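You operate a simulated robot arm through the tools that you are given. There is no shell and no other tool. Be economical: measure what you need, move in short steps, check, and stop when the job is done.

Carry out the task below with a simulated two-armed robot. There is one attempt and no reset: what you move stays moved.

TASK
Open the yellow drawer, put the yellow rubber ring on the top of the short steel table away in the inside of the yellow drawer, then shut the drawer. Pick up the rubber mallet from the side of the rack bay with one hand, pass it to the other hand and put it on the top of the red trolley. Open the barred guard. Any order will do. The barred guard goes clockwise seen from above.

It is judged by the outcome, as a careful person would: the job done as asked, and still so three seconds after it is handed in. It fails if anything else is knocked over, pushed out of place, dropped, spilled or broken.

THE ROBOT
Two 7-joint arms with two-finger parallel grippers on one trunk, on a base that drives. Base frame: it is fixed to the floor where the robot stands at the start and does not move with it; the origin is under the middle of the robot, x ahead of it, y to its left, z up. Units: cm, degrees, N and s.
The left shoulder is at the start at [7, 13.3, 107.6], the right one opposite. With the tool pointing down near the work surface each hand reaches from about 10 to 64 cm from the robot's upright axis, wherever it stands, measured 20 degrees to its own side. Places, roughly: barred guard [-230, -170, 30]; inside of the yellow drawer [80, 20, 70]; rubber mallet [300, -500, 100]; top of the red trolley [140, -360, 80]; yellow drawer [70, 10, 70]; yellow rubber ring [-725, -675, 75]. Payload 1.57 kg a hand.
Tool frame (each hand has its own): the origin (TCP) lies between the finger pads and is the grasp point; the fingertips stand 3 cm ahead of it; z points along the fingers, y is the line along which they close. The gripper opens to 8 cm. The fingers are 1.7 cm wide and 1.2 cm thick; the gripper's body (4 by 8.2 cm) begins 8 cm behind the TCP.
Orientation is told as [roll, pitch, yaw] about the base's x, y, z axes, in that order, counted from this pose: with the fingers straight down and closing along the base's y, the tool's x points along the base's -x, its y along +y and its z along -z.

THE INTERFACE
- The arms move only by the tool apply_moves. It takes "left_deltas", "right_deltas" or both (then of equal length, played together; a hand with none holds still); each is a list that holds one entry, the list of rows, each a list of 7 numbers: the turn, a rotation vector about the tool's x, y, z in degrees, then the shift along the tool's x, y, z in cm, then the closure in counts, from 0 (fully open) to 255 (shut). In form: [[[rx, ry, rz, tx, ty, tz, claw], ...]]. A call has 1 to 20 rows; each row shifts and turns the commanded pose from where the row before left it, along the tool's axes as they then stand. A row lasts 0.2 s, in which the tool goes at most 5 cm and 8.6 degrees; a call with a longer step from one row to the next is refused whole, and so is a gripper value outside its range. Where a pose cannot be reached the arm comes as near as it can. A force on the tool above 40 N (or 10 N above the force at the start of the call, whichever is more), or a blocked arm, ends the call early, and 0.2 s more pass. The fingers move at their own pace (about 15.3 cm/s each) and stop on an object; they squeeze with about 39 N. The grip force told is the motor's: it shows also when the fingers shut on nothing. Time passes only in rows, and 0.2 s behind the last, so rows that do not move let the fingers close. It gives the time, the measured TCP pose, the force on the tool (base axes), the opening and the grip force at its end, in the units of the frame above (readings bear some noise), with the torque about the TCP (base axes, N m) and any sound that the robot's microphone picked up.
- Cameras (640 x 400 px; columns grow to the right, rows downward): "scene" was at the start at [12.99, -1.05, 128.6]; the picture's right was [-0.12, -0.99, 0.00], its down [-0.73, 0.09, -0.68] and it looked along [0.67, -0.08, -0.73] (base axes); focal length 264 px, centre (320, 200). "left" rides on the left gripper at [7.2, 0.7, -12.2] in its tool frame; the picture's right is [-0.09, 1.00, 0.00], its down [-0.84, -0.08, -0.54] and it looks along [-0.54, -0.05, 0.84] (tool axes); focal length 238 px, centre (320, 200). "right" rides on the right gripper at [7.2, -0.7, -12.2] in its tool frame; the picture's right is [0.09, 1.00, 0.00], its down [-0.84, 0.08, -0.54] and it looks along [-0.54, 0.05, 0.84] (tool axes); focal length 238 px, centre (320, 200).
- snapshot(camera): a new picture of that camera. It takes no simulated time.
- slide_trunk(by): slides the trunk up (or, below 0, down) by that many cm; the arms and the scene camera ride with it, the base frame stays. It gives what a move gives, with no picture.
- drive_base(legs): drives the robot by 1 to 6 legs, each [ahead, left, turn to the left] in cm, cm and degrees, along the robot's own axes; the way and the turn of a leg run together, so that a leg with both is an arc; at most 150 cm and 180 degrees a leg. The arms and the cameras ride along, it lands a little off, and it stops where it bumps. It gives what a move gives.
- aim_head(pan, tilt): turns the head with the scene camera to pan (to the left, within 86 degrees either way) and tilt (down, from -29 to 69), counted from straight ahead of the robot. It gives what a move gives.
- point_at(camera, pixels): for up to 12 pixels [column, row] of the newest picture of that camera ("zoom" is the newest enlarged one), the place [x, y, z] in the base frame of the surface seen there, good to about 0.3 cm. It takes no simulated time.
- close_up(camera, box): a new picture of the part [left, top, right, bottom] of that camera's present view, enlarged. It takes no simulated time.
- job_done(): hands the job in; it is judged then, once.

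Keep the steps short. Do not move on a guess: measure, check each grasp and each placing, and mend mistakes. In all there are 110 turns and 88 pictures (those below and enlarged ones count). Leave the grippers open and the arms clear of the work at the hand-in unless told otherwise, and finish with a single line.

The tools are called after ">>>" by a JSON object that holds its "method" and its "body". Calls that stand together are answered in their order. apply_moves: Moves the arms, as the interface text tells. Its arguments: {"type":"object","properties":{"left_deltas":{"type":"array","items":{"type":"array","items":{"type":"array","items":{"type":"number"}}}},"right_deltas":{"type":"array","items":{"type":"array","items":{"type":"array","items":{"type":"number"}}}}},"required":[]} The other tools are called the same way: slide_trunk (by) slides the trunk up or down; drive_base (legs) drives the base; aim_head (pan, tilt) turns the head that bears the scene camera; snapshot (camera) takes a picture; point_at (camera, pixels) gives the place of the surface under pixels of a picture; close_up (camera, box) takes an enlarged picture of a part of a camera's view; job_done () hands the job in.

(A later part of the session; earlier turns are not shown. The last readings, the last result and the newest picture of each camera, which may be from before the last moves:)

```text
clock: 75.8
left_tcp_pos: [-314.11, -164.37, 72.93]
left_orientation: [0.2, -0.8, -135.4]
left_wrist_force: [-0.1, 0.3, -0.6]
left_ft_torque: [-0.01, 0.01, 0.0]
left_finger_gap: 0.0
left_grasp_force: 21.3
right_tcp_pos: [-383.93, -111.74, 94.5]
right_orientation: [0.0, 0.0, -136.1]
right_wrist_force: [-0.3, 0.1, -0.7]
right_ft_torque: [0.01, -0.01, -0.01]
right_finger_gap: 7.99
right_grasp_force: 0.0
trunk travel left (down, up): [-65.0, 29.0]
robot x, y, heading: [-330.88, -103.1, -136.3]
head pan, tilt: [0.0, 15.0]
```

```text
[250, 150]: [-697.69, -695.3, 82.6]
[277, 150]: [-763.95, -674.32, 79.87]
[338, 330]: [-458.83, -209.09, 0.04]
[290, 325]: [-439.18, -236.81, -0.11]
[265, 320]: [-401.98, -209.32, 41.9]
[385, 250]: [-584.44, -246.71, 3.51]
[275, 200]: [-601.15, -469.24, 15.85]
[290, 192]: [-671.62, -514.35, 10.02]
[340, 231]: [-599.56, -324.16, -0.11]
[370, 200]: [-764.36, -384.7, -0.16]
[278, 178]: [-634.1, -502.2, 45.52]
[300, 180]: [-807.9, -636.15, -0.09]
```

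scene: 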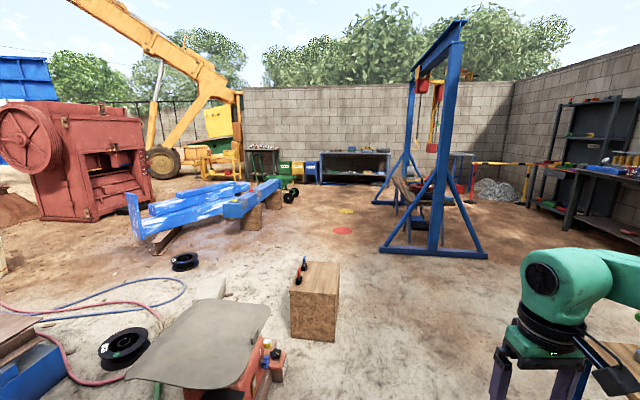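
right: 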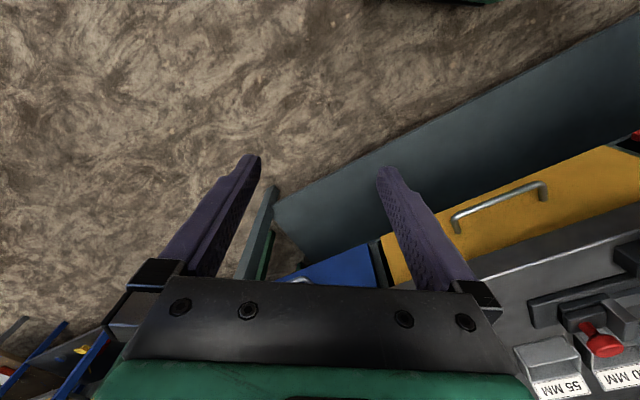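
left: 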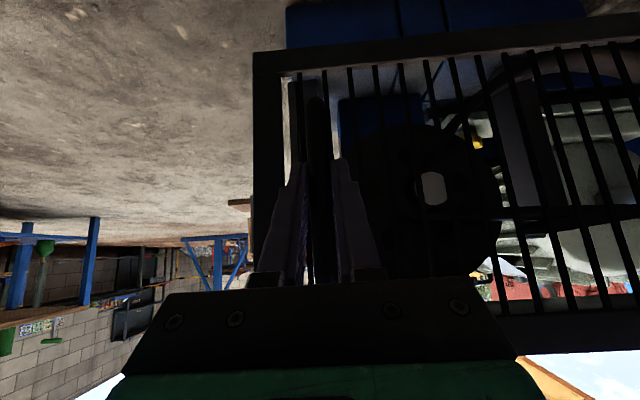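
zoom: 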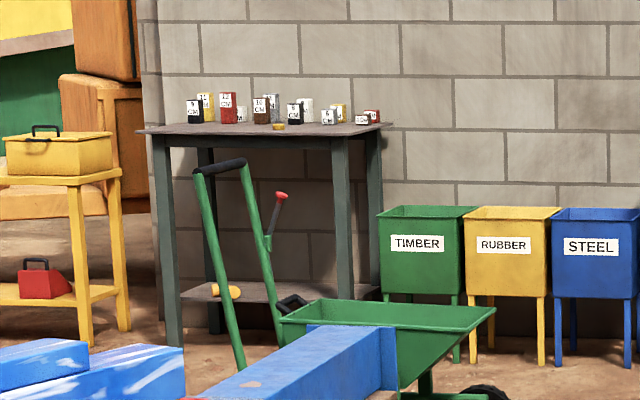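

The ring sits near the front edge of the short table, with a wheelbarrow in front. First I'll tuck the left hand in. Then I'll drive through the gap between the wooden block (-459,-209) and the crane foot (-584,-247).

>>> {"method": "apply_moves", "body": {"left_deltas": [[[0, 0, 0, 0, 0, -4, 0], [0, 0, 0, 0, 0, -4, 0], [0, 0, 0, 0, 0, -4, 0], [0, 0, 0, 0, 0, -4, 0], [0, 0, 0, 0, 0, -4, 0], [0, 0, 0, 0, -4, 0, 0], [0, 0, 0, 0, -4, 0, 0], [0, 0, 0, 0, -4, 0, 0], [0, 0, 0, 0, -4, 0, 0], [0, 0, 0, 0, -4, 0, 0], [0, 0, 0, 0, -4, 0, 0], [0, 0, 0, 0, -4, 0, 0]]]}}

>>> {"method": "drive_base", "body": {"legs": [[0, 0, -28.6], [150, 0, 0], [30, 0, 0], [0, 0, 64]]}}

>>> {"method": "aim_head", "body": {"pan": -10, "tilt": 25}}

>>> {"method": "snapshot", "body": {"camera": "scene"}}

```text
clock: 78.5
left_tcp_pos: [-334.16, -144.56, 92.95]
left_orientation: [0.3, -0.7, -135.3]
left_wrist_force: [0.6, 0.0, 0.1]
left_ft_torque: [-0.03, -0.02, 0.0]
left_finger_gap: 7.99
left_grasp_force: 0.1
left hand out of reach, approached as far as the arm can: row 12
right_tcp_pos: [-384.21, -111.47, 94.53]
right_orientation: [0.2, 0.0, -136.1]
right_wrist_force: [-0.4, -0.2, -0.4]
right_ft_torque: [0.02, 0.01, -0.03]
right_finger_gap: 8.03
right_grasp_force: 0.1
trunk travel left (down, up): [-65.0, 29.0]
robot x, y, heading: [-330.94, -103.15, -136.1]
head pan, tilt: [0.0, 15.0]
```

```text
clock: 91.7
left_tcp_pos: [-483.14, -185.97, 93.12]
left_orientation: [0.2, -0.8, -100.6]
left_wrist_force: [0.4, -0.3, -0.6]
left_ft_torque: [-0.02, 0.02, 0.02]
left_finger_gap: 7.99
left_grasp_force: 0.0
right_tcp_pos: [-543.17, -187.25, 94.7]
right_orientation: [0.0, 0.0, -101.3]
right_wrist_force: [-0.4, -0.8, -0.6]
right_ft_torque: [0.02, 0.03, 0.04]
right_finger_gap: 7.99
right_grasp_force: 0.0
trunk travel left (down, up): [-65.0, 29.0]
robot x, y, heading: [-504.31, -149.81, -101.4]
head pan, tilt: [0.0, 15.0]
```

```text
clock: 92.5
left_tcp_pos: [-483.09, -185.88, 93.01]
left_orientation: [0.2, -0.9, -100.6]
left_wrist_force: [-0.6, 0.0, 0.0]
left_ft_torque: [0.0, 0.02, 0.02]
left_finger_gap: 8.03
left_grasp_force: 0.0
right_tcp_pos: [-543.37, -187.23, 94.62]
right_orientation: [0.0, 0.0, -101.3]
right_wrist_force: [0.1, 0.1, -0.3]
right_ft_torque: [0.0, -0.01, 0.0]
right_finger_gap: 8.01
right_grasp_force: 0.1
trunk travel left (down, up): [-65.0, 29.0]
robot x, y, heading: [-504.26, -149.65, -101.2]
head pan, tilt: [-10.0, 25.0]
```

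```text
60 pictures are left
```

scene: 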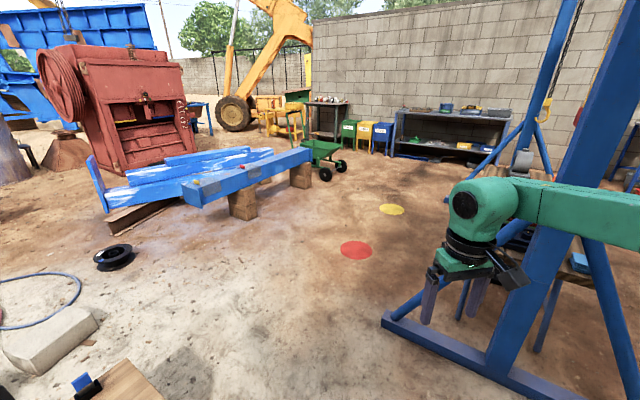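

The gap is clear but the crane's foot brace is close on the right. I'll go straight along -y, then curve toward the short table.

>>> {"method": "drive_base", "body": {"legs": [[0, 0, 8], [150, 0, 0], [40, 0, -45], [90, 0, 0]]}}

>>> {"method": "aim_head", "body": {"pan": 10, "tilt": 25}}

>>> {"method": "snapshot", "body": {"camera": "scene"}}

```text
clock: 106.9
left_tcp_pos: [-603.61, -434.26, 92.98]
left_orientation: [0.2, -0.9, -138.0]
left_wrist_force: [-0.6, -0.7, -0.2]
left_ft_torque: [-0.04, 0.0, -0.02]
left_finger_gap: 7.98
left_grasp_force: 0.2
right_tcp_pos: [-652.24, -398.98, 94.69]
right_orientation: [-0.1, 0.0, -138.7]
right_wrist_force: [-0.2, 0.2, 0.4]
right_ft_torque: [0.01, -0.01, 0.01]
right_finger_gap: 7.99
right_grasp_force: 0.2
trunk travel left (down, up): [-65.0, 29.0]
robot x, y, heading: [-598.68, -393.14, -138.7]
head pan, tilt: [-10.0, 25.0]
```

```text
clock: 107.7
left_tcp_pos: [-603.68, -434.27, 93.08]
left_orientation: [0.3, -0.7, -138.0]
left_wrist_force: [0.1, 0.6, 0.6]
left_ft_torque: [-0.03, -0.04, 0.02]
left_finger_gap: 8.02
left_grasp_force: 0.0
right_tcp_pos: [-652.22, -398.89, 94.64]
right_orientation: [0.0, -0.1, -138.6]
right_wrist_force: [-0.9, -0.3, -0.3]
right_ft_torque: [0.01, -0.01, -0.03]
right_finger_gap: 7.99
right_grasp_force: 0.0
trunk travel left (down, up): [-65.0, 29.0]
robot x, y, heading: [-598.32, -392.58, -138.8]
head pan, tilt: [10.0, 25.0]
```

```text
59 pictures are left
```

scene: 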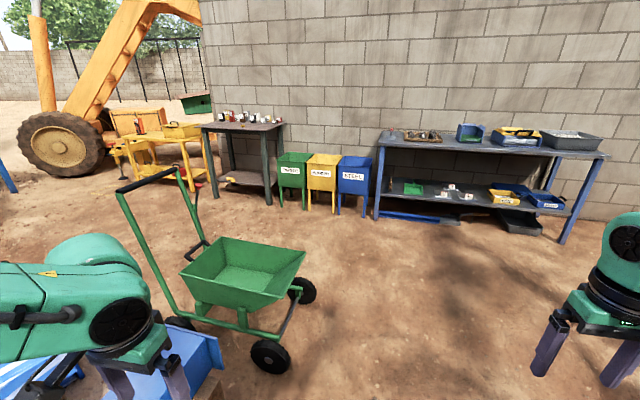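

The way to the table is open, to the right of the wheelbarrow. I'll zoom in on the table and measure.

>>> {"method": "close_up", "body": {"camera": "scene", "box": [190, 95, 300, 165]}}

>>> {"method": "point_at", "body": {"camera": "scene", "pixels": [[270, 370], [305, 300], [204, 128], [280, 127], [215, 198], [268, 204], [283, 186], [210, 270], [250, 330]]}}

>>> {"method": "point_at", "body": {"camera": "zoom", "pixels": [[255, 185], [275, 200], [320, 185], [350, 195], [95, 185], [80, 195], [440, 210]]}}

```text
5.71 times, centred on (245, 130) of scene
```

zoom: 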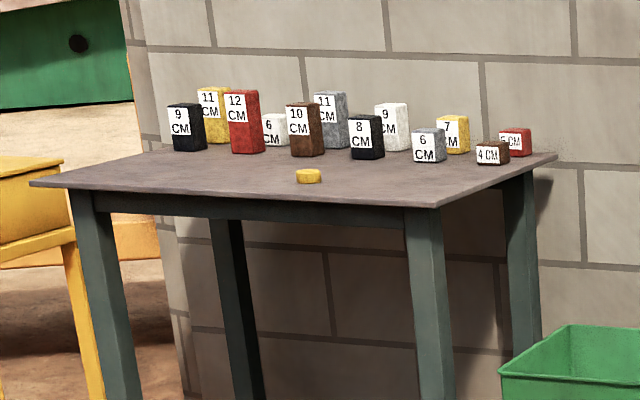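

```text
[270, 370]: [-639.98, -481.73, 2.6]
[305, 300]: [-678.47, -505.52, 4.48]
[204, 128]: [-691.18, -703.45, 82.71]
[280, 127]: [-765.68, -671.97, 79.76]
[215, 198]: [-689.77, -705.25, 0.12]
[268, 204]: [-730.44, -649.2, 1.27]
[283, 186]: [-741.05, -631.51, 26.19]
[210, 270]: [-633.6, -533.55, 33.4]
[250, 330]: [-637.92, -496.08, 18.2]
```

```text
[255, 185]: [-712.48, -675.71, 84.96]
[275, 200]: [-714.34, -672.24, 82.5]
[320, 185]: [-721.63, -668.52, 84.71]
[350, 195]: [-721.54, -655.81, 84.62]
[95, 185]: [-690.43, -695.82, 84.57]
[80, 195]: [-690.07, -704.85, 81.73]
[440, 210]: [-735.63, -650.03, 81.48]
```

I'll raise the trunk 12 cm for clearance over the blocks, then drive around the right of the wheelbarrow, stopping short of the table.

>>> {"method": "slide_trunk", "body": {"by": 12}}

>>> {"method": "drive_base", "body": {"legs": [[107, -33, 0], [79, 37, 0], [28, 78, 0]]}}

>>> {"method": "aim_head", "body": {"pan": 10, "tilt": 40}}

>>> {"method": "snapshot", "body": {"camera": "scene"}}

```text
clock: 109.2
left_tcp_pos: [-603.55, -434.34, 105.07]
left_orientation: [0.2, -0.8, -138.0]
left_wrist_force: [0.5, 0.1, 0.6]
left_ft_torque: [-0.03, 0.03, 0.03]
left_finger_gap: 7.99
left_grasp_force: 0.0
right_tcp_pos: [-652.16, -398.99, 106.58]
right_orientation: [0.0, 0.0, -138.7]
right_wrist_force: [-0.8, 0.9, 0.2]
right_ft_torque: [-0.01, 0.0, 0.02]
right_finger_gap: 8.0
right_grasp_force: 0.0
trunk travel left (down, up): [-77.0, 17.0]
robot x, y, heading: [-598.67, -393.17, -138.6]
head pan, tilt: [10.0, 25.0]
```

```text
clock: 123.1
left_tcp_pos: [-712.82, -636.39, 105.14]
left_orientation: [0.2, -0.8, -138.6]
left_wrist_force: [0.9, -0.6, 0.1]
left_ft_torque: [0.01, 0.04, 0.0]
left_finger_gap: 8.01
left_grasp_force: 0.1
right_tcp_pos: [-761.01, -600.43, 106.53]
right_orientation: [0.1, -0.1, -139.2]
right_wrist_force: [0.1, 0.3, 0.3]
right_ft_torque: [0.0, 0.02, -0.02]
right_finger_gap: 8.02
right_grasp_force: 0.1
trunk travel left (down, up): [-77.0, 17.0]
robot x, y, heading: [-707.15, -595.07, -139.1]
head pan, tilt: [10.0, 25.0]
```

```text
clock: 123.9
left_tcp_pos: [-712.81, -636.49, 104.99]
left_orientation: [0.2, -0.8, -138.5]
left_wrist_force: [0.2, -0.5, -0.6]
left_ft_torque: [0.0, -0.01, 0.01]
left_finger_gap: 8.0
left_grasp_force: 0.1
right_tcp_pos: [-760.94, -600.52, 106.66]
right_orientation: [0.2, 0.0, -139.3]
right_wrist_force: [0.0, 0.5, 0.1]
right_ft_torque: [0.03, 0.0, 0.0]
right_finger_gap: 7.98
right_grasp_force: 0.0
trunk travel left (down, up): [-77.0, 17.0]
robot x, y, heading: [-707.44, -594.83, -139.2]
head pan, tilt: [10.0, 40.0]
```

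```text
57 pictures are left
```

scene: 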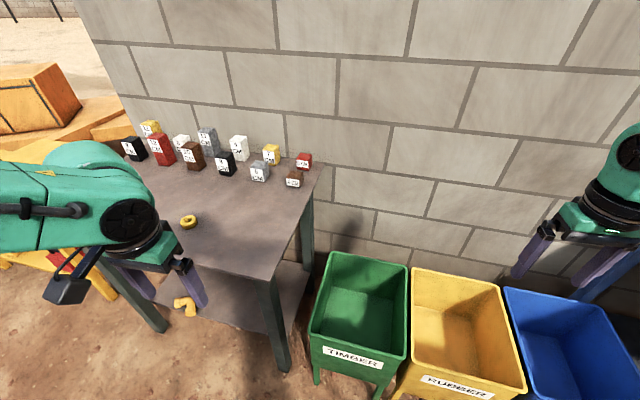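

>>> {"method": "close_up", "body": {"camera": "scene", "box": [160, 195, 220, 245]}}

>>> {"method": "point_at", "body": {"camera": "scene", "pixels": [[189, 217], [189, 226], [182, 222], [197, 222], [262, 275], [180, 250], [330, 250], [350, 320], [120, 230], [230, 225]]}}

```text
8.00 times, centred on (190, 220) of scene
```

zoom: 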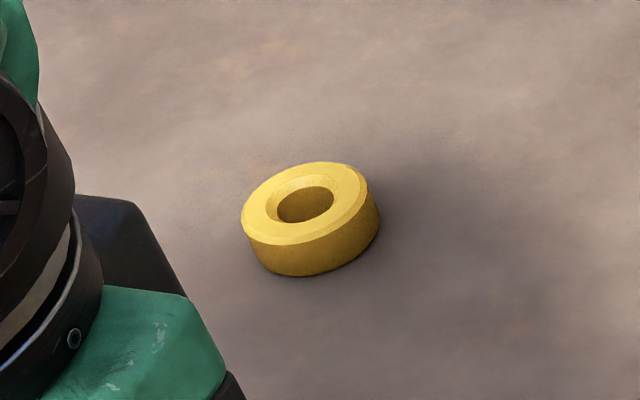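

```text
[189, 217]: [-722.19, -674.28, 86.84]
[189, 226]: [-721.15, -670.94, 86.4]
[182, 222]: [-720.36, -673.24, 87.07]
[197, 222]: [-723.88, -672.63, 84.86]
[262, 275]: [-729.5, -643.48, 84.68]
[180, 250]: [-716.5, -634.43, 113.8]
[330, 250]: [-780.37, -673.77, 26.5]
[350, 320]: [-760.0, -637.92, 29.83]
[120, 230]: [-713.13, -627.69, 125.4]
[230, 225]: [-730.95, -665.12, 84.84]
```

The ring is about 5 cm across, centred near (-721.7,-672.8) at z 84.7–87. I'll drive sideways in front of it.

>>> {"method": "drive_base", "body": {"legs": [[0, 38, 0], [16, 0, 0]]}}

>>> {"method": "aim_head", "body": {"pan": 10, "tilt": 55}}

>>> {"method": "snapshot", "body": {"camera": "scene"}}

```text
clock: 127.3
left_tcp_pos: [-700.43, -675.35, 105.21]
left_orientation: [0.2, -1.0, -138.8]
left_wrist_force: [0.8, 0.0, 0.3]
left_ft_torque: [-0.03, -0.01, -0.02]
left_finger_gap: 7.99
left_grasp_force: 0.0
right_tcp_pos: [-748.44, -639.3, 106.77]
right_orientation: [0.0, -0.1, -139.5]
right_wrist_force: [0.7, 1.3, 0.0]
right_ft_torque: [-0.02, 0.0, 0.0]
right_finger_gap: 8.0
right_grasp_force: 0.1
trunk travel left (down, up): [-77.0, 17.0]
robot x, y, heading: [-694.85, -633.83, -139.4]
head pan, tilt: [10.0, 40.0]
```

```text
clock: 128.1
left_tcp_pos: [-700.61, -675.54, 104.96]
left_orientation: [0.1, -0.8, -138.9]
left_wrist_force: [-0.3, 0.2, 0.5]
left_ft_torque: [-0.01, -0.03, -0.03]
left_finger_gap: 8.01
left_grasp_force: 0.1
right_tcp_pos: [-748.7, -639.38, 106.63]
right_orientation: [-0.1, 0.0, -139.4]
right_wrist_force: [-0.4, -0.6, -0.4]
right_ft_torque: [0.02, -0.04, -0.02]
right_finger_gap: 8.0
right_grasp_force: 0.1
trunk travel left (down, up): [-77.0, 17.0]
robot x, y, heading: [-694.48, -633.87, -139.2]
head pan, tilt: [10.0, 55.0]
```

```text
55 pictures are left
```

scene: 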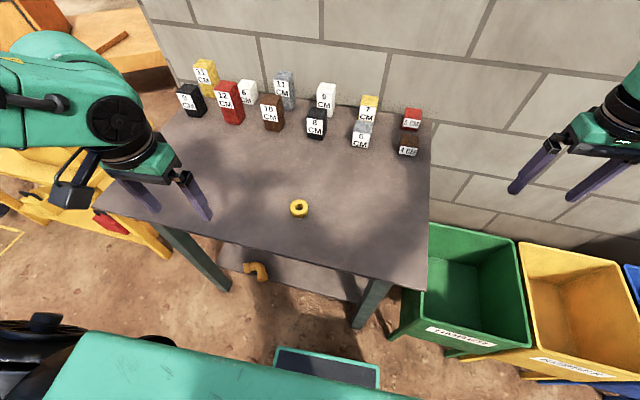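

>>> {"method": "point_at", "body": {"camera": "scene", "pixels": [[299, 201], [299, 211], [293, 207], [306, 207], [299, 217], [299, 206], [330, 210]]}}

```text
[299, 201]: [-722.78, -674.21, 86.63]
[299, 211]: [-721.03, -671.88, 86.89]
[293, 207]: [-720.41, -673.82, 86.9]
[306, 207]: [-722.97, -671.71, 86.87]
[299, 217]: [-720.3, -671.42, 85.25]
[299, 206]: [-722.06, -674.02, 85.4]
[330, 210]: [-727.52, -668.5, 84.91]
```

The ring's centre is (-721.8,-673.0) and its top is at z 86.9. I'll move the left hand above it and down to z≈93, then check with the wrist camera.

>>> {"method": "apply_moves", "body": {"left_deltas": [[[0, 0, 0, -2.39, -2.63, 0, 0], [0, 0, 0, -2.39, -2.63, 0, 0], [0, 0, 0, -2.39, -2.63, 0, 0], [0, 0, 0, -2.39, -2.63, 0, 0], [0, 0, 0, -2.39, -2.63, 0, 0], [0, 0, 0, -2.4, -2.65, 0, 0], [0, 0, 0, 0, 0, 4, 0], [0, 0, 0, 0, 0, 4, 0], [0, 0, 0, 0, 0, 4, 0]]]}}

>>> {"method": "snapshot", "body": {"camera": "left"}}

```text
clock: 130.1
left_tcp_pos: [-721.98, -673.25, 93.21]
left_orientation: [0.0, -0.7, -138.8]
left_wrist_force: [-0.3, 0.3, -0.8]
left_ft_torque: [0.01, -0.03, 0.05]
left_finger_gap: 7.99
left_grasp_force: 0.2
right_tcp_pos: [-748.74, -639.55, 106.65]
right_orientation: [0.0, 0.1, -139.4]
right_wrist_force: [-0.9, -0.3, 0.6]
right_ft_torque: [0.02, -0.02, 0.0]
right_finger_gap: 8.01
right_grasp_force: 0.0
trunk travel left (down, up): [-77.0, 17.0]
robot x, y, heading: [-695.18, -633.93, -139.3]
head pan, tilt: [10.0, 55.0]
```

```text
54 pictures are left
```

left: 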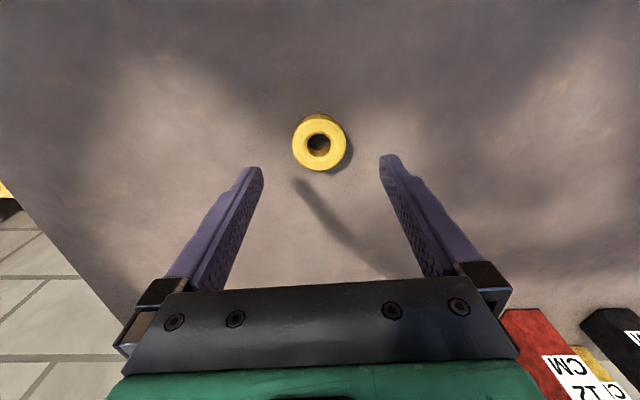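

The ring is centred between the fingers. I'll descend to z≈88.1 and close.

>>> {"method": "apply_moves", "body": {"left_deltas": [[[0, 0, 0, 0, 0, 2.5, 0], [0, 0, 0, 0, 0, 2.6, 0], [0, 0, 0, 0, 0, 0, 255], [0, 0, 0, 0, 0, 0, 255], [0, 0, 0, 0, 0, 0, 255], [0, 0, 0, 0, 0, -4, 255], [0, 0, 0, 0, 0, -4, 255], [0, 0, 0, 0, 0, -4, 255], [0, 0, 0, 0, 0, -4, 255], [0, 0, 0, 0, 0, -4, 255]]]}}

>>> {"method": "snapshot", "body": {"camera": "left"}}

```text
clock: 132.3
left_tcp_pos: [-720.04, -673.14, 109.27]
left_orientation: [0.3, -0.7, -138.8]
left_wrist_force: [1.3, -0.2, -0.3]
left_ft_torque: [0.0, 0.04, 0.01]
left_finger_gap: 4.11
left_grasp_force: 39.1
left hand out of reach, approached as far as the arm can: row 1, 2
right_tcp_pos: [-748.45, -639.24, 106.66]
right_orientation: [0.1, 0.1, -139.5]
right_wrist_force: [0.6, -0.3, 0.2]
right_ft_torque: [0.01, -0.01, -0.02]
right_finger_gap: 7.98
right_grasp_force: 0.0
trunk travel left (down, up): [-77.0, 17.0]
robot x, y, heading: [-694.68, -633.9, -139.4]
head pan, tilt: [10.0, 55.0]
```

```text
53 pictures are left
```

left: 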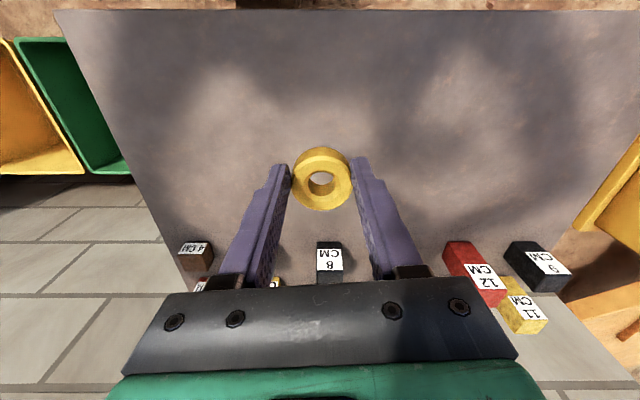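

The ring is held (gap 4.1 cm). I'll back out along the way I came.

>>> {"method": "drive_base", "body": {"legs": [[-16, -38, 0], [-28, -78, 0], [-79, -37, 0], [-107, 33, 0], [-90, 0, 0], [-40, 0, 45]]}}

>>> {"method": "aim_head", "body": {"pan": -10, "tilt": 25}}

>>> {"method": "snapshot", "body": {"camera": "scene"}}

```text
clock: 154.8
left_tcp_pos: [-499.45, -350.77, 109.05]
left_orientation: [0.2, -0.6, -95.8]
left_wrist_force: [-0.6, -0.8, 0.2]
left_ft_torque: [0.02, 0.0, -0.01]
left_finger_gap: 4.08
left_grasp_force: 39.3
right_tcp_pos: [-543.39, -345.34, 106.53]
right_orientation: [0.0, 0.1, -96.6]
right_wrist_force: [-0.7, -0.7, -0.5]
right_ft_torque: [0.03, 0.03, -0.03]
right_finger_gap: 8.0
right_grasp_force: 0.2
trunk travel left (down, up): [-77.0, 17.0]
robot x, y, heading: [-507.37, -304.74, -95.9]
head pan, tilt: [10.0, 55.0]
```

```text
clock: 155.8
left_tcp_pos: [-499.19, -350.65, 109.16]
left_orientation: [0.2, -0.7, -95.9]
left_wrist_force: [0.1, -0.3, 0.3]
left_ft_torque: [0.03, 0.04, 0.01]
left_finger_gap: 4.07
left_grasp_force: 39.1
right_tcp_pos: [-543.28, -345.27, 106.55]
right_orientation: [0.1, 0.0, -96.5]
right_wrist_force: [0.0, 0.0, 0.3]
right_ft_torque: [-0.01, 0.02, 0.0]
right_finger_gap: 8.01
right_grasp_force: 0.0
trunk travel left (down, up): [-77.0, 17.0]
robot x, y, heading: [-507.78, -304.5, -96.8]
head pan, tilt: [-10.0, 25.0]
```

```text
52 pictures are left
```

scene: 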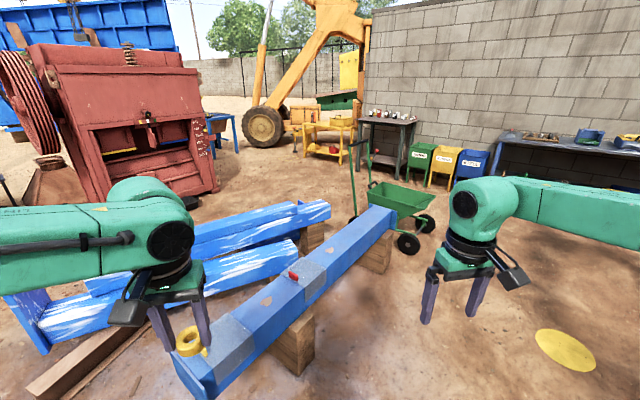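

I'll continue backwards through the gap, then turn and head back toward the bench.

>>> {"method": "drive_base", "body": {"legs": [[-149, -16, 0], [0, 0, 110], [150, 0, 0], [150, 0, 0], [120, 0, 0]]}}

>>> {"method": "aim_head", "body": {"pan": 0, "tilt": 30}}

>>> {"method": "snapshot", "body": {"camera": "scene"}}

```text
clock: 187.5
left_tcp_pos: [-56.51, -36.94, 109.27]
left_orientation: [0.1, -0.8, 13.8]
left_wrist_force: [-0.2, 0.2, 0.5]
left_ft_torque: [0.01, -0.03, -0.03]
left_finger_gap: 4.02
left_grasp_force: 38.7
right_tcp_pos: [-46.85, -80.18, 106.68]
right_orientation: [0.0, 0.0, 13.0]
right_wrist_force: [0.0, -0.3, 0.0]
right_ft_torque: [-0.02, 0.0, -0.01]
right_finger_gap: 7.99
right_grasp_force: 0.0
trunk travel left (down, up): [-77.0, 17.0]
robot x, y, heading: [-96.83, -60.24, 13.1]
head pan, tilt: [-10.0, 25.0]
```

```text
clock: 188.3
left_tcp_pos: [-56.41, -36.8, 109.08]
left_orientation: [0.2, -0.8, 13.8]
left_wrist_force: [-0.2, 0.5, 0.4]
left_ft_torque: [-0.02, -0.02, 0.01]
left_finger_gap: 4.05
left_grasp_force: 38.3
right_tcp_pos: [-46.71, -80.1, 106.6]
right_orientation: [-0.1, 0.0, 13.0]
right_wrist_force: [0.1, -0.3, -0.1]
right_ft_torque: [0.01, 0.01, -0.03]
right_finger_gap: 7.98
right_grasp_force: 0.1
trunk travel left (down, up): [-77.0, 17.0]
robot x, y, heading: [-96.67, -60.11, 12.8]
head pan, tilt: [0.0, 30.0]
```

```text
51 pictures are left
```

scene: 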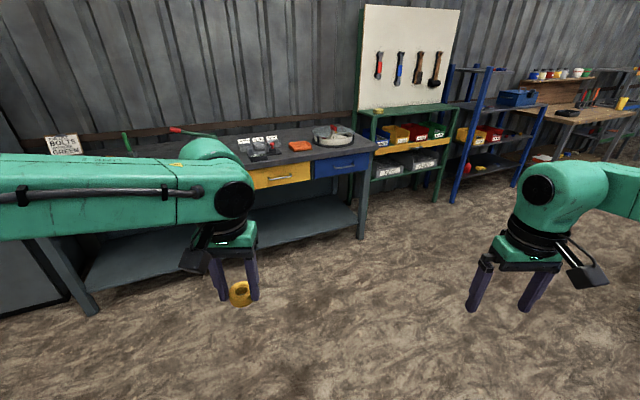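

I'll drive up to the drawer and face it squarely (heading 36°), then look.

>>> {"method": "drive_base", "body": {"legs": [[100, 7, 0], [0, 0, 23.2]]}}

>>> {"method": "aim_head", "body": {"pan": 0, "tilt": 45}}

>>> {"method": "snapshot", "body": {"camera": "scene"}}

```text
clock: 194.7
left_tcp_pos: [27.01, 5.96, 109.11]
left_orientation: [0.3, -0.8, 36.8]
left_wrist_force: [0.3, -0.9, 0.2]
left_ft_torque: [0.05, 0.01, 0.0]
left_finger_gap: 4.04
left_grasp_force: 39.1
right_tcp_pos: [52.73, -30.03, 106.6]
right_orientation: [0.1, 0.0, 36.1]
right_wrist_force: [0.5, 0.3, -0.8]
right_ft_torque: [0.0, 0.0, 0.01]
right_finger_gap: 8.0
right_grasp_force: 0.1
trunk travel left (down, up): [-77.0, 17.0]
robot x, y, heading: [-1.32, -31.12, 36.2]
head pan, tilt: [0.0, 30.0]
```

```text
clock: 195.4
left_tcp_pos: [26.89, 6.16, 109.14]
left_orientation: [0.2, -0.8, 36.7]
left_wrist_force: [-0.2, -1.0, -1.2]
left_ft_torque: [0.04, 0.01, -0.04]
left_finger_gap: 4.05
left_grasp_force: 39.1
right_tcp_pos: [52.72, -29.9, 106.81]
right_orientation: [0.0, 0.0, 36.0]
right_wrist_force: [0.2, 0.8, 0.0]
right_ft_torque: [-0.01, 0.0, -0.01]
right_finger_gap: 7.99
right_grasp_force: 0.0
trunk travel left (down, up): [-77.0, 17.0]
robot x, y, heading: [-1.08, -31.01, 36.0]
head pan, tilt: [0.0, 45.0]
```

```text
50 pictures are left
```

scene: 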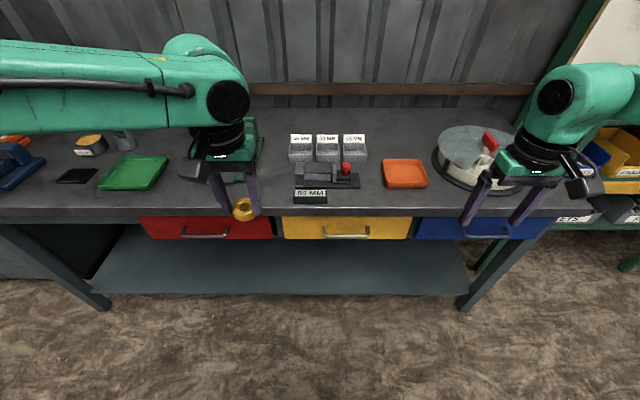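

We're square to the bench. I'll measure the yellow drawer's handle precisely.

>>> {"method": "close_up", "body": {"camera": "scene", "box": [275, 200, 415, 250]}}

>>> {"method": "point_at", "body": {"camera": "scene", "pixels": [[347, 235], [327, 235], [365, 235], [347, 222], [290, 230], [405, 230], [285, 237], [405, 237], [340, 212]]}}

```text
4.57 times, centred on (345, 225) of scene
```

zoom: 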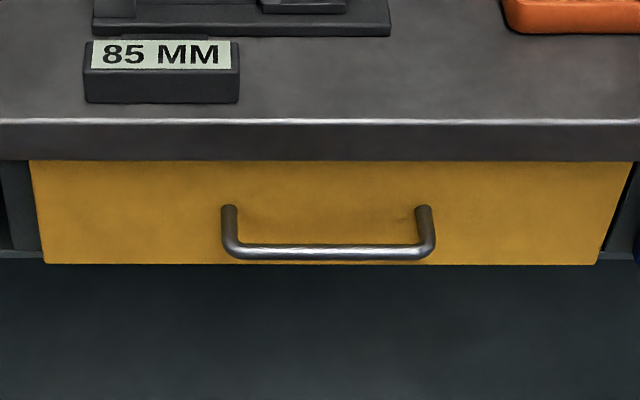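

```text
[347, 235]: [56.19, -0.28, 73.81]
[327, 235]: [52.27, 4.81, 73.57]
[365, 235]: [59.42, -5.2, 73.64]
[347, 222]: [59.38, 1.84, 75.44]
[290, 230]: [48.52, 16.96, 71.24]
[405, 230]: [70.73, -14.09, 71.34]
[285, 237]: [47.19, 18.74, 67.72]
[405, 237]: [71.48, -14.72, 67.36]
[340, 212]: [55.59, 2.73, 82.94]
```

The bar is at n≈45.9, z 73.6, and the face is about 3.4 cm behind it. I'll approach horizontally with the right hand, closing vertically. First I'll lower the trunk 25 and turn the hand.

>>> {"method": "slide_trunk", "body": {"by": -25}}

>>> {"method": "apply_moves", "body": {"right_deltas": [[[0, -8.2, 0, 0, 0, 0, 0], [0, -8.2, 0, 0, 0, 0, 0], [0, -8.2, 0, 0, 0, 0, 0], [0, -8.2, 0, 0, 0, 0, 0], [0, -8.2, 0, 0, 0, 0, 0], [0, -8.2, 0, 0, 0, 0, 0], [0, -8.2, 0, 0, 0, 0, 0], [0, -8.2, 0, 0, 0, 0, 0], [0, -8.2, 0, 0, 0, 0, 0], [0, -8.2, 0, 0, 0, 0, 0], [0, -8, 0, 0, 0, 0, 0]]]}}

>>> {"method": "apply_moves", "body": {"right_deltas": [[[0, 0, 8.2, 0, 0, 0, 128], [0, 0, 8.2, 0, 0, 0, 128], [0, 0, 8.2, 0, 0, 0, 128], [0, 0, 8.2, 0, 0, 0, 128], [0, 0, 8.2, 0, 0, 0, 128], [0, 0, 8.2, 0, 0, 0, 128], [0, 0, 8.2, 0, 0, 0, 128], [0, 0, 8.2, 0, 0, 0, 128], [0, 0, 8.2, 0, 0, 0, 128], [0, 0, 8.2, 0, 0, 0, 128], [0, 0, 8, 0, 0, 0, 128]]]}}

```text
clock: 198.0
left_tcp_pos: [26.89, 6.13, 84.15]
left_orientation: [0.2, -0.8, 36.7]
left_wrist_force: [-0.1, 0.3, 0.1]
left_ft_torque: [-0.02, 0.01, -0.04]
left_finger_gap: 4.05
left_grasp_force: 39.3
right_tcp_pos: [52.72, -29.99, 81.56]
right_orientation: [0.0, 0.0, 36.0]
right_wrist_force: [0.7, -0.2, 0.4]
right_ft_torque: [0.0, 0.01, 0.02]
right_finger_gap: 8.0
right_grasp_force: 0.2
trunk travel left (down, up): [-52.0, 42.0]
robot x, y, heading: [-1.32, -31.42, 36.0]
head pan, tilt: [0.0, 45.0]
```

```text
clock: 200.4
left_tcp_pos: [26.94, 6.23, 84.15]
left_orientation: [0.1, -0.7, 36.7]
left_wrist_force: [0.4, 0.0, 0.4]
left_ft_torque: [0.02, -0.04, 0.03]
left_finger_gap: 4.05
left_grasp_force: 38.9
right_tcp_pos: [52.64, -29.95, 81.34]
right_orientation: [-26.0, -89.6, 62.1]
right_wrist_force: [1.5, 1.3, 2.5]
right_ft_torque: [-0.09, 0.1, -0.04]
right_finger_gap: 7.99
right_grasp_force: 0.1
trunk travel left (down, up): [-52.0, 42.0]
robot x, y, heading: [-0.97, -31.0, 35.7]
head pan, tilt: [0.0, 45.0]
```

```text
clock: 202.8
left_tcp_pos: [26.9, 6.04, 84.26]
left_orientation: [0.3, -0.8, 36.8]
left_wrist_force: [-0.3, -0.1, -0.6]
left_ft_torque: [0.06, 0.0, -0.02]
left_finger_gap: 4.03
left_grasp_force: 39.4
right_tcp_pos: [52.76, -29.85, 81.56]
right_orientation: [90.0, 0.1, -54.0]
right_wrist_force: [-0.4, -0.4, 0.3]
right_ft_torque: [-0.01, -0.04, 0.0]
right_finger_gap: 3.97
right_grasp_force: 0.1
trunk travel left (down, up): [-52.0, 42.0]
robot x, y, heading: [-1.15, -30.82, 36.0]
head pan, tilt: [0.0, 45.0]
```

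The hand is horizontal with its fingers 4 cm apart. I'll move it in line with the handle, stopping 5 cm short to check.

>>> {"method": "apply_moves", "body": {"right_deltas": [[[0, 0, 0, 3.68, -1.34, 0, 128], [0, 0, 0, 3.68, -1.34, 0, 128], [0, 0, 0, 3.68, -1.34, 0, 128], [0, 0, 0, 3.68, -1.34, 0, 128], [0, 0, 0, 3.68, -1.34, 0, 128], [0, 0, 0, 3.7, -1.36, 0, 128], [0, 0, 0, 0, 0, 3.75, 128], [0, 0, 0, 0, 0, 3.75, 128], [0, 0, 0, 0, 0, 3.75, 128], [0, 0, 0, 0, 0, 3.75, 128]]]}}

>>> {"method": "snapshot", "body": {"camera": "right"}}

>>> {"method": "close_up", "body": {"camera": "scene", "box": [250, 180, 430, 290]}}

```text
clock: 205.0
left_tcp_pos: [26.97, 6.05, 84.08]
left_orientation: [0.2, -0.8, 36.7]
left_wrist_force: [0.0, -0.1, -0.5]
left_ft_torque: [-0.02, 0.02, 0.0]
left_finger_gap: 4.07
left_grasp_force: 39.0
right_tcp_pos: [59.97, -26.69, 86.17]
right_orientation: [89.9, 0.1, -54.0]
right_wrist_force: [0.0, 0.4, 0.6]
right_ft_torque: [0.02, 0.01, -0.02]
right_finger_gap: 3.96
right_grasp_force: 0.0
right hand out of reach, approached as far as the arm can: row 1, 2, 3, 4, 5, 6, 7, 8, 9, 10
trunk travel left (down, up): [-52.0, 42.0]
robot x, y, heading: [-1.2, -31.27, 36.1]
head pan, tilt: [0.0, 45.0]
```

```text
48 pictures are left
```

right: 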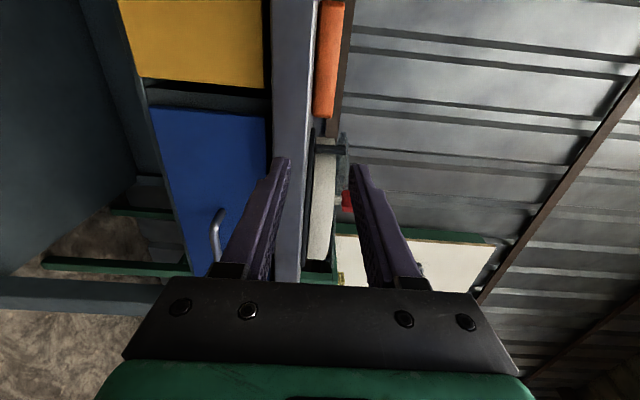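

```text
3.56 times, centred on (340, 235) of scene
```

zoom: 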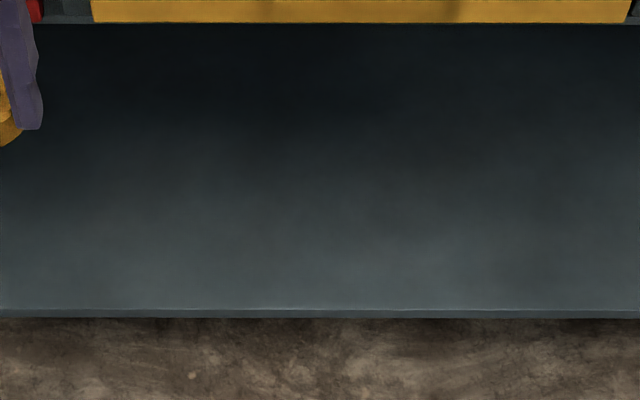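

The right arm can't cross over in this posture, so I'll leave the hand on its right side and align with the base instead. I'll pull the hand back 7 cm, raise the left hand with the ring, and lower the trunk 12.7.

>>> {"method": "apply_moves", "body": {"right_deltas": [[[0, 0, 0, 0, 0, -3.5, 128], [0, 0, 0, 0, 0, -3.5, 128], [0, 0, 0, 0, 0, 0, 128], [0, 0, 0, 0, 0, 0, 128], [0, 0, 0, 0, 0, 0, 128], [0, 0, 0, 0, 0, 0, 128], [0, 0, 0, 0, 0, 0, 128]]], "left_deltas": [[[0, 0, 0, 0, 0, -4, 255], [0, 0, 0, 0, 0, -4, 255], [0, 0, 0, 0, 0, -4, 255], [0, 0, 0, 0, 0, -4, 255], [0, 0, 0, 0, 0, -4, 255], [0, 0, 0, 0, 0, -4, 255], [0, 0, 0, 0, 0, -4, 255]]]}}

>>> {"method": "slide_trunk", "body": {"by": -12.6}}

>>> {"method": "drive_base", "body": {"legs": [[0, 24, 0]]}}

>>> {"method": "snapshot", "body": {"camera": "right"}}

```text
clock: 206.6
left_tcp_pos: [21.54, 5.92, 107.09]
left_orientation: [0.1, -1.0, 36.7]
left_wrist_force: [0.1, -0.7, -0.9]
left_ft_torque: [-0.02, -0.01, 0.02]
left_finger_gap: 4.04
left_grasp_force: 39.4
left hand out of reach, approached as far as the arm can: row 5, 6, 7
right_tcp_pos: [54.33, -30.71, 86.48]
right_orientation: [90.0, -0.1, -54.1]
right_wrist_force: [0.4, -0.1, 0.6]
right_ft_torque: [0.03, 0.02, -0.01]
right_finger_gap: 3.95
right_grasp_force: 0.0
trunk travel left (down, up): [-52.0, 42.0]
robot x, y, heading: [-0.95, -30.9, 36.1]
head pan, tilt: [0.0, 45.0]
```

```text
clock: 208.2
left_tcp_pos: [21.6, 5.86, 94.48]
left_orientation: [0.1, -1.0, 36.6]
left_wrist_force: [-0.1, 0.0, -0.8]
left_ft_torque: [-0.01, 0.01, -0.01]
left_finger_gap: 4.08
left_grasp_force: 39.3
right_tcp_pos: [54.25, -30.72, 73.66]
right_orientation: [90.1, 0.0, -54.0]
right_wrist_force: [0.4, 0.0, 0.2]
right_ft_torque: [0.0, 0.0, -0.01]
right_finger_gap: 3.98
right_grasp_force: 0.1
trunk travel left (down, up): [-39.4, 54.6]
robot x, y, heading: [-1.14, -31.38, 36.0]
head pan, tilt: [0.0, 45.0]
```

```text
clock: 209.9
left_tcp_pos: [7.54, 25.35, 94.48]
left_orientation: [0.0, -0.9, 36.6]
left_wrist_force: [0.1, -0.1, -0.1]
left_ft_torque: [-0.01, -0.02, 0.0]
left_finger_gap: 4.05
left_grasp_force: 39.1
right_tcp_pos: [40.15, -11.36, 73.89]
right_orientation: [90.0, 0.0, -54.1]
right_wrist_force: [0.6, 0.3, 0.5]
right_ft_torque: [0.01, 0.01, 0.0]
right_finger_gap: 4.0
right_grasp_force: 0.1
trunk travel left (down, up): [-39.4, 54.6]
robot x, y, heading: [-15.37, -11.5, 36.2]
head pan, tilt: [0.0, 45.0]
```

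```text
46 pictures are left
```

right: 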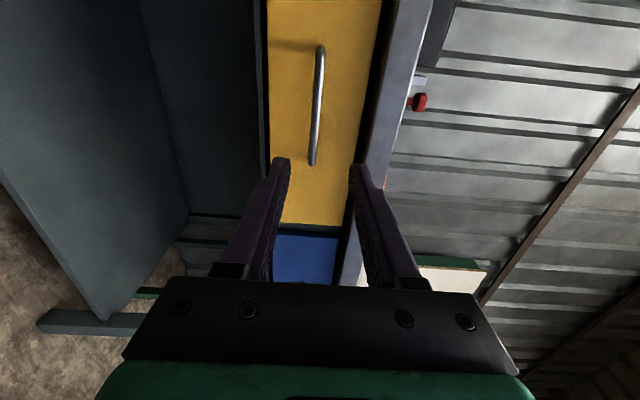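

The handle lies between the finger lines. I'll drive ahead 15, check, then do the last centimetres with the arm.

>>> {"method": "drive_base", "body": {"legs": [[15, 0, 0]]}}

>>> {"method": "snapshot", "body": {"camera": "right"}}

>>> {"method": "point_at", "body": {"camera": "right", "pixels": [[317, 150], [320, 120]]}}

```text
clock: 211.3
left_tcp_pos: [19.89, 34.17, 94.44]
left_orientation: [0.1, -1.0, 36.5]
left_wrist_force: [-0.1, 0.4, -0.2]
left_ft_torque: [0.01, 0.01, -0.02]
left_finger_gap: 4.05
left_grasp_force: 39.4
right_tcp_pos: [52.43, -2.54, 73.87]
right_orientation: [89.8, 0.0, -54.0]
right_wrist_force: [-0.2, 0.8, -0.8]
right_ft_torque: [0.0, -0.02, 0.0]
right_finger_gap: 3.98
right_grasp_force: 0.0
trunk travel left (down, up): [-39.4, 54.6]
robot x, y, heading: [-3.09, -2.85, 35.8]
head pan, tilt: [0.0, 45.0]
```

```text
45 pictures are left
```

right: 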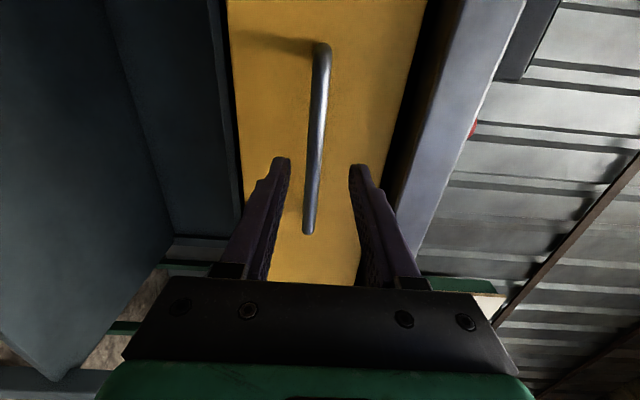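

```text
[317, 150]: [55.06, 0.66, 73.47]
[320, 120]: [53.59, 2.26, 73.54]
```

The bar's front is at n≈44.9 and the tool is at 40.9. I'll advance 3.9 cm by arm and close.

>>> {"method": "apply_moves", "body": {"right_deltas": [[[0, 0, 0, 0, -0.3, 2, 128], [0, 0, 0, 0, 0, 1.9, 128], [0, 0, 0, 0, 0, 0, 255], [0, 0, 0, 0, 0, 0, 255], [0, 0, 0, 0, 0, 0, 255]]]}}

>>> {"method": "snapshot", "body": {"camera": "right"}}

```text
clock: 212.5
left_tcp_pos: [19.88, 34.08, 94.45]
left_orientation: [0.1, -0.9, 36.6]
left_wrist_force: [0.7, -0.8, -0.1]
left_ft_torque: [0.01, -0.02, 0.0]
left_finger_gap: 4.04
left_grasp_force: 39.2
right_tcp_pos: [55.63, -0.25, 73.24]
right_orientation: [89.7, 0.2, -54.1]
right_wrist_force: [-8.1, -0.4, -14.9]
right_ft_torque: [-0.11, 0.03, -0.45]
right_finger_gap: 1.15
right_grasp_force: 29.4
trunk travel left (down, up): [-39.4, 54.6]
robot x, y, heading: [-3.17, -2.86, 36.0]
head pan, tilt: [0.0, 45.0]
```

```text
44 pictures are left
```

right: 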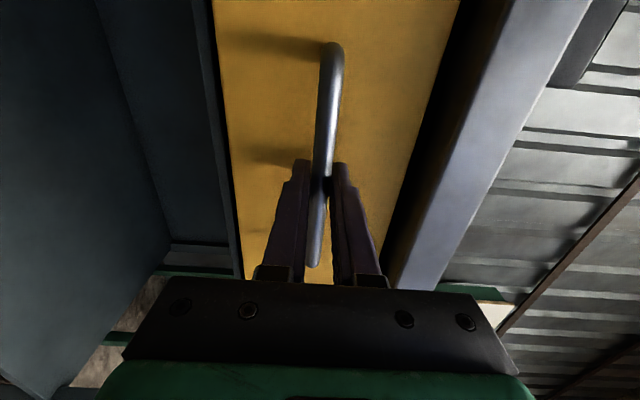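

The handle is gripped (gap 1.15 cm). I'll pull the drawer by driving the base straight back 22 cm.

>>> {"method": "drive_base", "body": {"legs": [[-22, 0, 0]]}}

>>> {"method": "aim_head", "body": {"pan": -20, "tilt": 55}}

>>> {"method": "snapshot", "body": {"camera": "scene"}}

```text
clock: 214.2
left_tcp_pos: [2.21, 21.29, 94.31]
left_orientation: [0.1, -0.8, 36.6]
left_wrist_force: [-0.1, -0.8, -0.5]
left_ft_torque: [0.02, 0.02, -0.04]
left_finger_gap: 4.04
left_grasp_force: 38.7
right_tcp_pos: [37.97, -13.12, 73.35]
right_orientation: [89.8, 0.1, -54.1]
right_wrist_force: [-3.2, 6.7, -19.4]
right_ft_torque: [-0.08, 0.09, -0.23]
right_finger_gap: 1.17
right_grasp_force: 29.2
trunk travel left (down, up): [-39.4, 54.6]
robot x, y, heading: [-20.7, -15.86, 36.1]
head pan, tilt: [0.0, 45.0]
```

```text
clock: 215.0
left_tcp_pos: [2.08, 21.18, 94.31]
left_orientation: [0.1, -1.0, 36.6]
left_wrist_force: [0.5, -0.7, -0.1]
left_ft_torque: [-0.01, -0.01, 0.0]
left_finger_gap: 4.05
left_grasp_force: 38.6
right_tcp_pos: [37.81, -13.14, 73.23]
right_orientation: [89.6, 0.1, -54.0]
right_wrist_force: [-2.5, 1.4, -11.2]
right_ft_torque: [-0.1, 0.01, -0.17]
right_finger_gap: 1.16
right_grasp_force: 28.4
trunk travel left (down, up): [-39.4, 54.6]
robot x, y, heading: [-20.86, -15.74, 35.7]
head pan, tilt: [-20.0, 55.0]
```

```text
43 pictures are left
```

scene: 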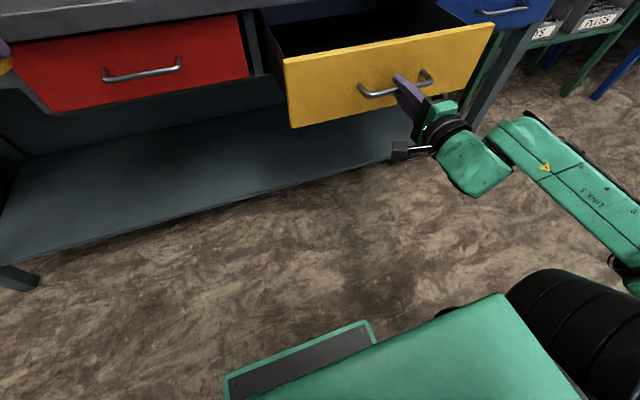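

The drawer is open 22 cm. I'll release the handle, back the hand off, and raise the trunk 25. Then I'll shift the base right and slightly ahead so the left hand is over the drawer.

>>> {"method": "apply_moves", "body": {"right_deltas": [[[0, 0, 0, 0, 0, 0, 110], [0, 0, 0, 0, 0, 0, 110], [0, 0, 0, 0, 0, -3, 110], [0, 0, 0, 0, 0, -4, 110]]]}}

>>> {"method": "slide_trunk", "body": {"by": 22}}

>>> {"method": "drive_base", "body": {"legs": [[0, -26, 0], [9, 0, 0]]}}

>>> {"method": "aim_head", "body": {"pan": 5, "tilt": 55}}

>>> {"method": "snapshot", "body": {"camera": "scene"}}

```text
clock: 216.0
left_tcp_pos: [1.98, 21.31, 94.53]
left_orientation: [0.1, -1.0, 36.6]
left_wrist_force: [-0.3, -0.1, 0.4]
left_ft_torque: [-0.01, 0.01, -0.01]
left_finger_gap: 4.04
left_grasp_force: 39.0
right_tcp_pos: [31.9, -17.21, 73.52]
right_orientation: [90.0, 0.0, -54.0]
right_wrist_force: [-0.1, 0.2, -0.3]
right_ft_torque: [-0.01, -0.02, -0.01]
right_finger_gap: 4.55
right_grasp_force: 0.0
trunk travel left (down, up): [-39.4, 54.6]
robot x, y, heading: [-20.97, -15.6, 35.8]
head pan, tilt: [-20.0, 55.0]
```

```text
clock: 218.4
left_tcp_pos: [2.06, 21.17, 116.51]
left_orientation: [0.2, -1.1, 36.6]
left_wrist_force: [-0.3, 0.4, -0.2]
left_ft_torque: [0.02, 0.02, 0.01]
left_finger_gap: 4.05
left_grasp_force: 38.8
right_tcp_pos: [32.09, -17.22, 95.34]
right_orientation: [89.8, 0.1, -54.1]
right_wrist_force: [0.4, 0.1, -0.6]
right_ft_torque: [0.0, -0.01, 0.03]
right_finger_gap: 4.54
right_grasp_force: 0.1
trunk travel left (down, up): [-61.4, 32.6]
robot x, y, heading: [-21.08, -15.99, 35.9]
head pan, tilt: [-20.0, 55.0]
```

```text
clock: 220.9
left_tcp_pos: [24.16, 5.85, 116.42]
left_orientation: [0.1, -1.0, 36.9]
left_wrist_force: [-0.7, -0.4, -0.2]
left_ft_torque: [0.03, 0.0, -0.02]
left_finger_gap: 4.05
left_grasp_force: 38.9
right_tcp_pos: [54.43, -32.56, 95.34]
right_orientation: [89.9, 0.1, -53.9]
right_wrist_force: [-0.5, 0.2, -0.4]
right_ft_torque: [0.01, 0.04, 0.04]
right_finger_gap: 4.55
right_grasp_force: 0.1
trunk travel left (down, up): [-61.4, 32.6]
robot x, y, heading: [1.21, -31.41, 36.0]
head pan, tilt: [-20.0, 55.0]
```

```text
clock: 221.8
left_tcp_pos: [24.11, 5.77, 116.48]
left_orientation: [0.0, -1.0, 36.7]
left_wrist_force: [-0.2, -0.5, -0.4]
left_ft_torque: [0.0, 0.01, -0.01]
left_finger_gap: 4.04
left_grasp_force: 38.5
right_tcp_pos: [54.28, -32.51, 95.43]
right_orientation: [90.0, 0.1, -53.9]
right_wrist_force: [0.5, 0.0, 0.3]
right_ft_torque: [0.01, -0.01, -0.02]
right_finger_gap: 4.57
right_grasp_force: 0.1
trunk travel left (down, up): [-61.4, 32.6]
robot x, y, heading: [1.15, -31.28, 36.4]
head pan, tilt: [5.0, 55.0]
```

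```text
42 pictures are left
```

scene: 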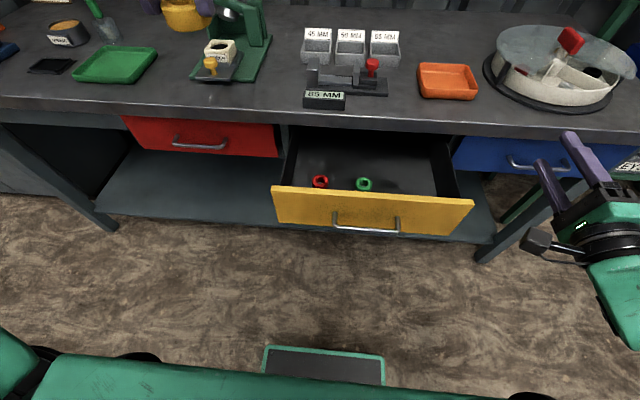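

The drawer holds a red and a green ring at its front left. I'll measure the floor around (400,170) for placing the yellow one.

>>> {"method": "point_at", "body": {"camera": "scene", "pixels": [[400, 170], [370, 160], [340, 160], [320, 181], [363, 184], [280, 192], [470, 203], [285, 145], [455, 148], [410, 185]]}}

```text
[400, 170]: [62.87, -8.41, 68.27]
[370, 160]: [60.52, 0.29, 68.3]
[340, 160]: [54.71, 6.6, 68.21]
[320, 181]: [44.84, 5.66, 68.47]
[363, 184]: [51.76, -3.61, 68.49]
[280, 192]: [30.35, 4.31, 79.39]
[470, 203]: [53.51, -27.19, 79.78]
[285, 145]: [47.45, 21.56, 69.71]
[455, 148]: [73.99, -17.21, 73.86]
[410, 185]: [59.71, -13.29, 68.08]
```

I'll shift the base right 14 and ahead 5, so the free right half of the drawer is in front of the left hand.

>>> {"method": "drive_base", "body": {"legs": [[5, -14, 0]]}}

```text
clock: 223.2
left_tcp_pos: [36.48, -2.63, 116.42]
left_orientation: [0.0, -1.0, 36.6]
left_wrist_force: [0.3, -0.2, -0.7]
left_ft_torque: [0.0, 0.02, 0.01]
left_finger_gap: 4.04
left_grasp_force: 38.8
right_tcp_pos: [66.58, -40.92, 95.46]
right_orientation: [89.9, 0.0, -53.8]
right_wrist_force: [0.3, -0.2, -0.3]
right_ft_torque: [0.0, -0.01, 0.0]
right_finger_gap: 4.54
right_grasp_force: 0.0
trunk travel left (down, up): [-61.4, 32.6]
robot x, y, heading: [14.08, -39.61, 35.8]
head pan, tilt: [5.0, 55.0]
```

>>> {"method": "apply_moves", "body": {"left_deltas": [[[0, 0, 0, -1.36, -3.9, 0, 255], [0, 0, 0, -1.36, -3.9, 0, 255], [0, 0, 0, -1.36, -3.9, 0, 255], [0, 0, 0, -1.36, -3.9, 0, 255], [0, 0, 0, -1.36, -3.9, 0, 255], [0, 0, 0, 0, 0, 4.5, 255], [0, 0, 0, 0, 0, 4.5, 255], [0, 0, 0, 0, 0, 4.5, 255], [0, 0, 0, 0, 0, 4.5, 255], [0, 0, 0, 0, 0, 4.5, 255], [0, 0, 0, 0, 0, 4.5, 255], [0, 0, 0, 0, 0, 4.4, 255]]]}}

>>> {"method": "snapshot", "body": {"camera": "left"}}

>>> {"method": "snapshot", "body": {"camera": "scene"}}

```text
clock: 225.6
left_tcp_pos: [40.73, -9.19, 83.91]
left_orientation: [0.1, -1.9, 36.7]
left_wrist_force: [-2.2, 1.4, 9.4]
left_ft_torque: [0.08, 0.02, 0.07]
left_finger_gap: 4.06
left_grasp_force: 38.7
left hand out of reach, approached as far as the arm can: row 1, 2, 3, 4, 5
right_tcp_pos: [66.48, -40.94, 95.39]
right_orientation: [90.0, 0.1, -54.0]
right_wrist_force: [-0.1, 0.0, -0.3]
right_ft_torque: [-0.02, -0.01, 0.0]
right_finger_gap: 4.55
right_grasp_force: 0.0
trunk travel left (down, up): [-61.4, 32.6]
robot x, y, heading: [13.47, -39.66, 35.7]
head pan, tilt: [5.0, 55.0]
stopped in row 12 (left hand): the force on the tool passed its limit (the readings are from after the stop); the commanded pose is now the measured one
```

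```text
41 pictures are left
```

left: 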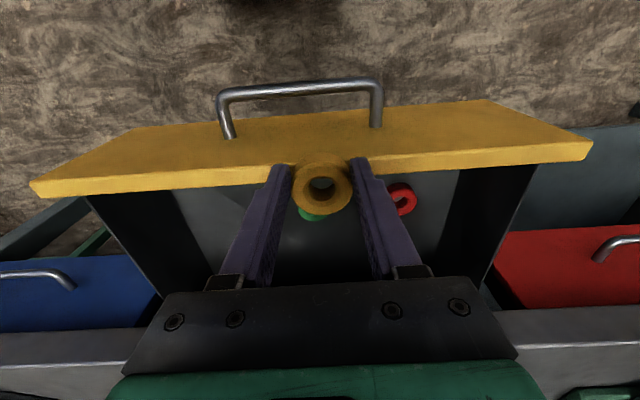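

```text
40 pictures are left
```

scene: 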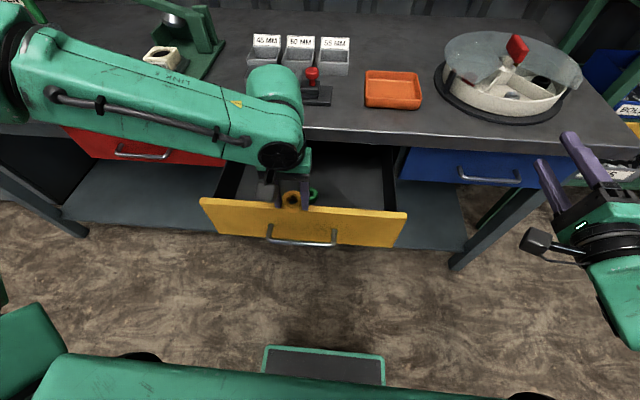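

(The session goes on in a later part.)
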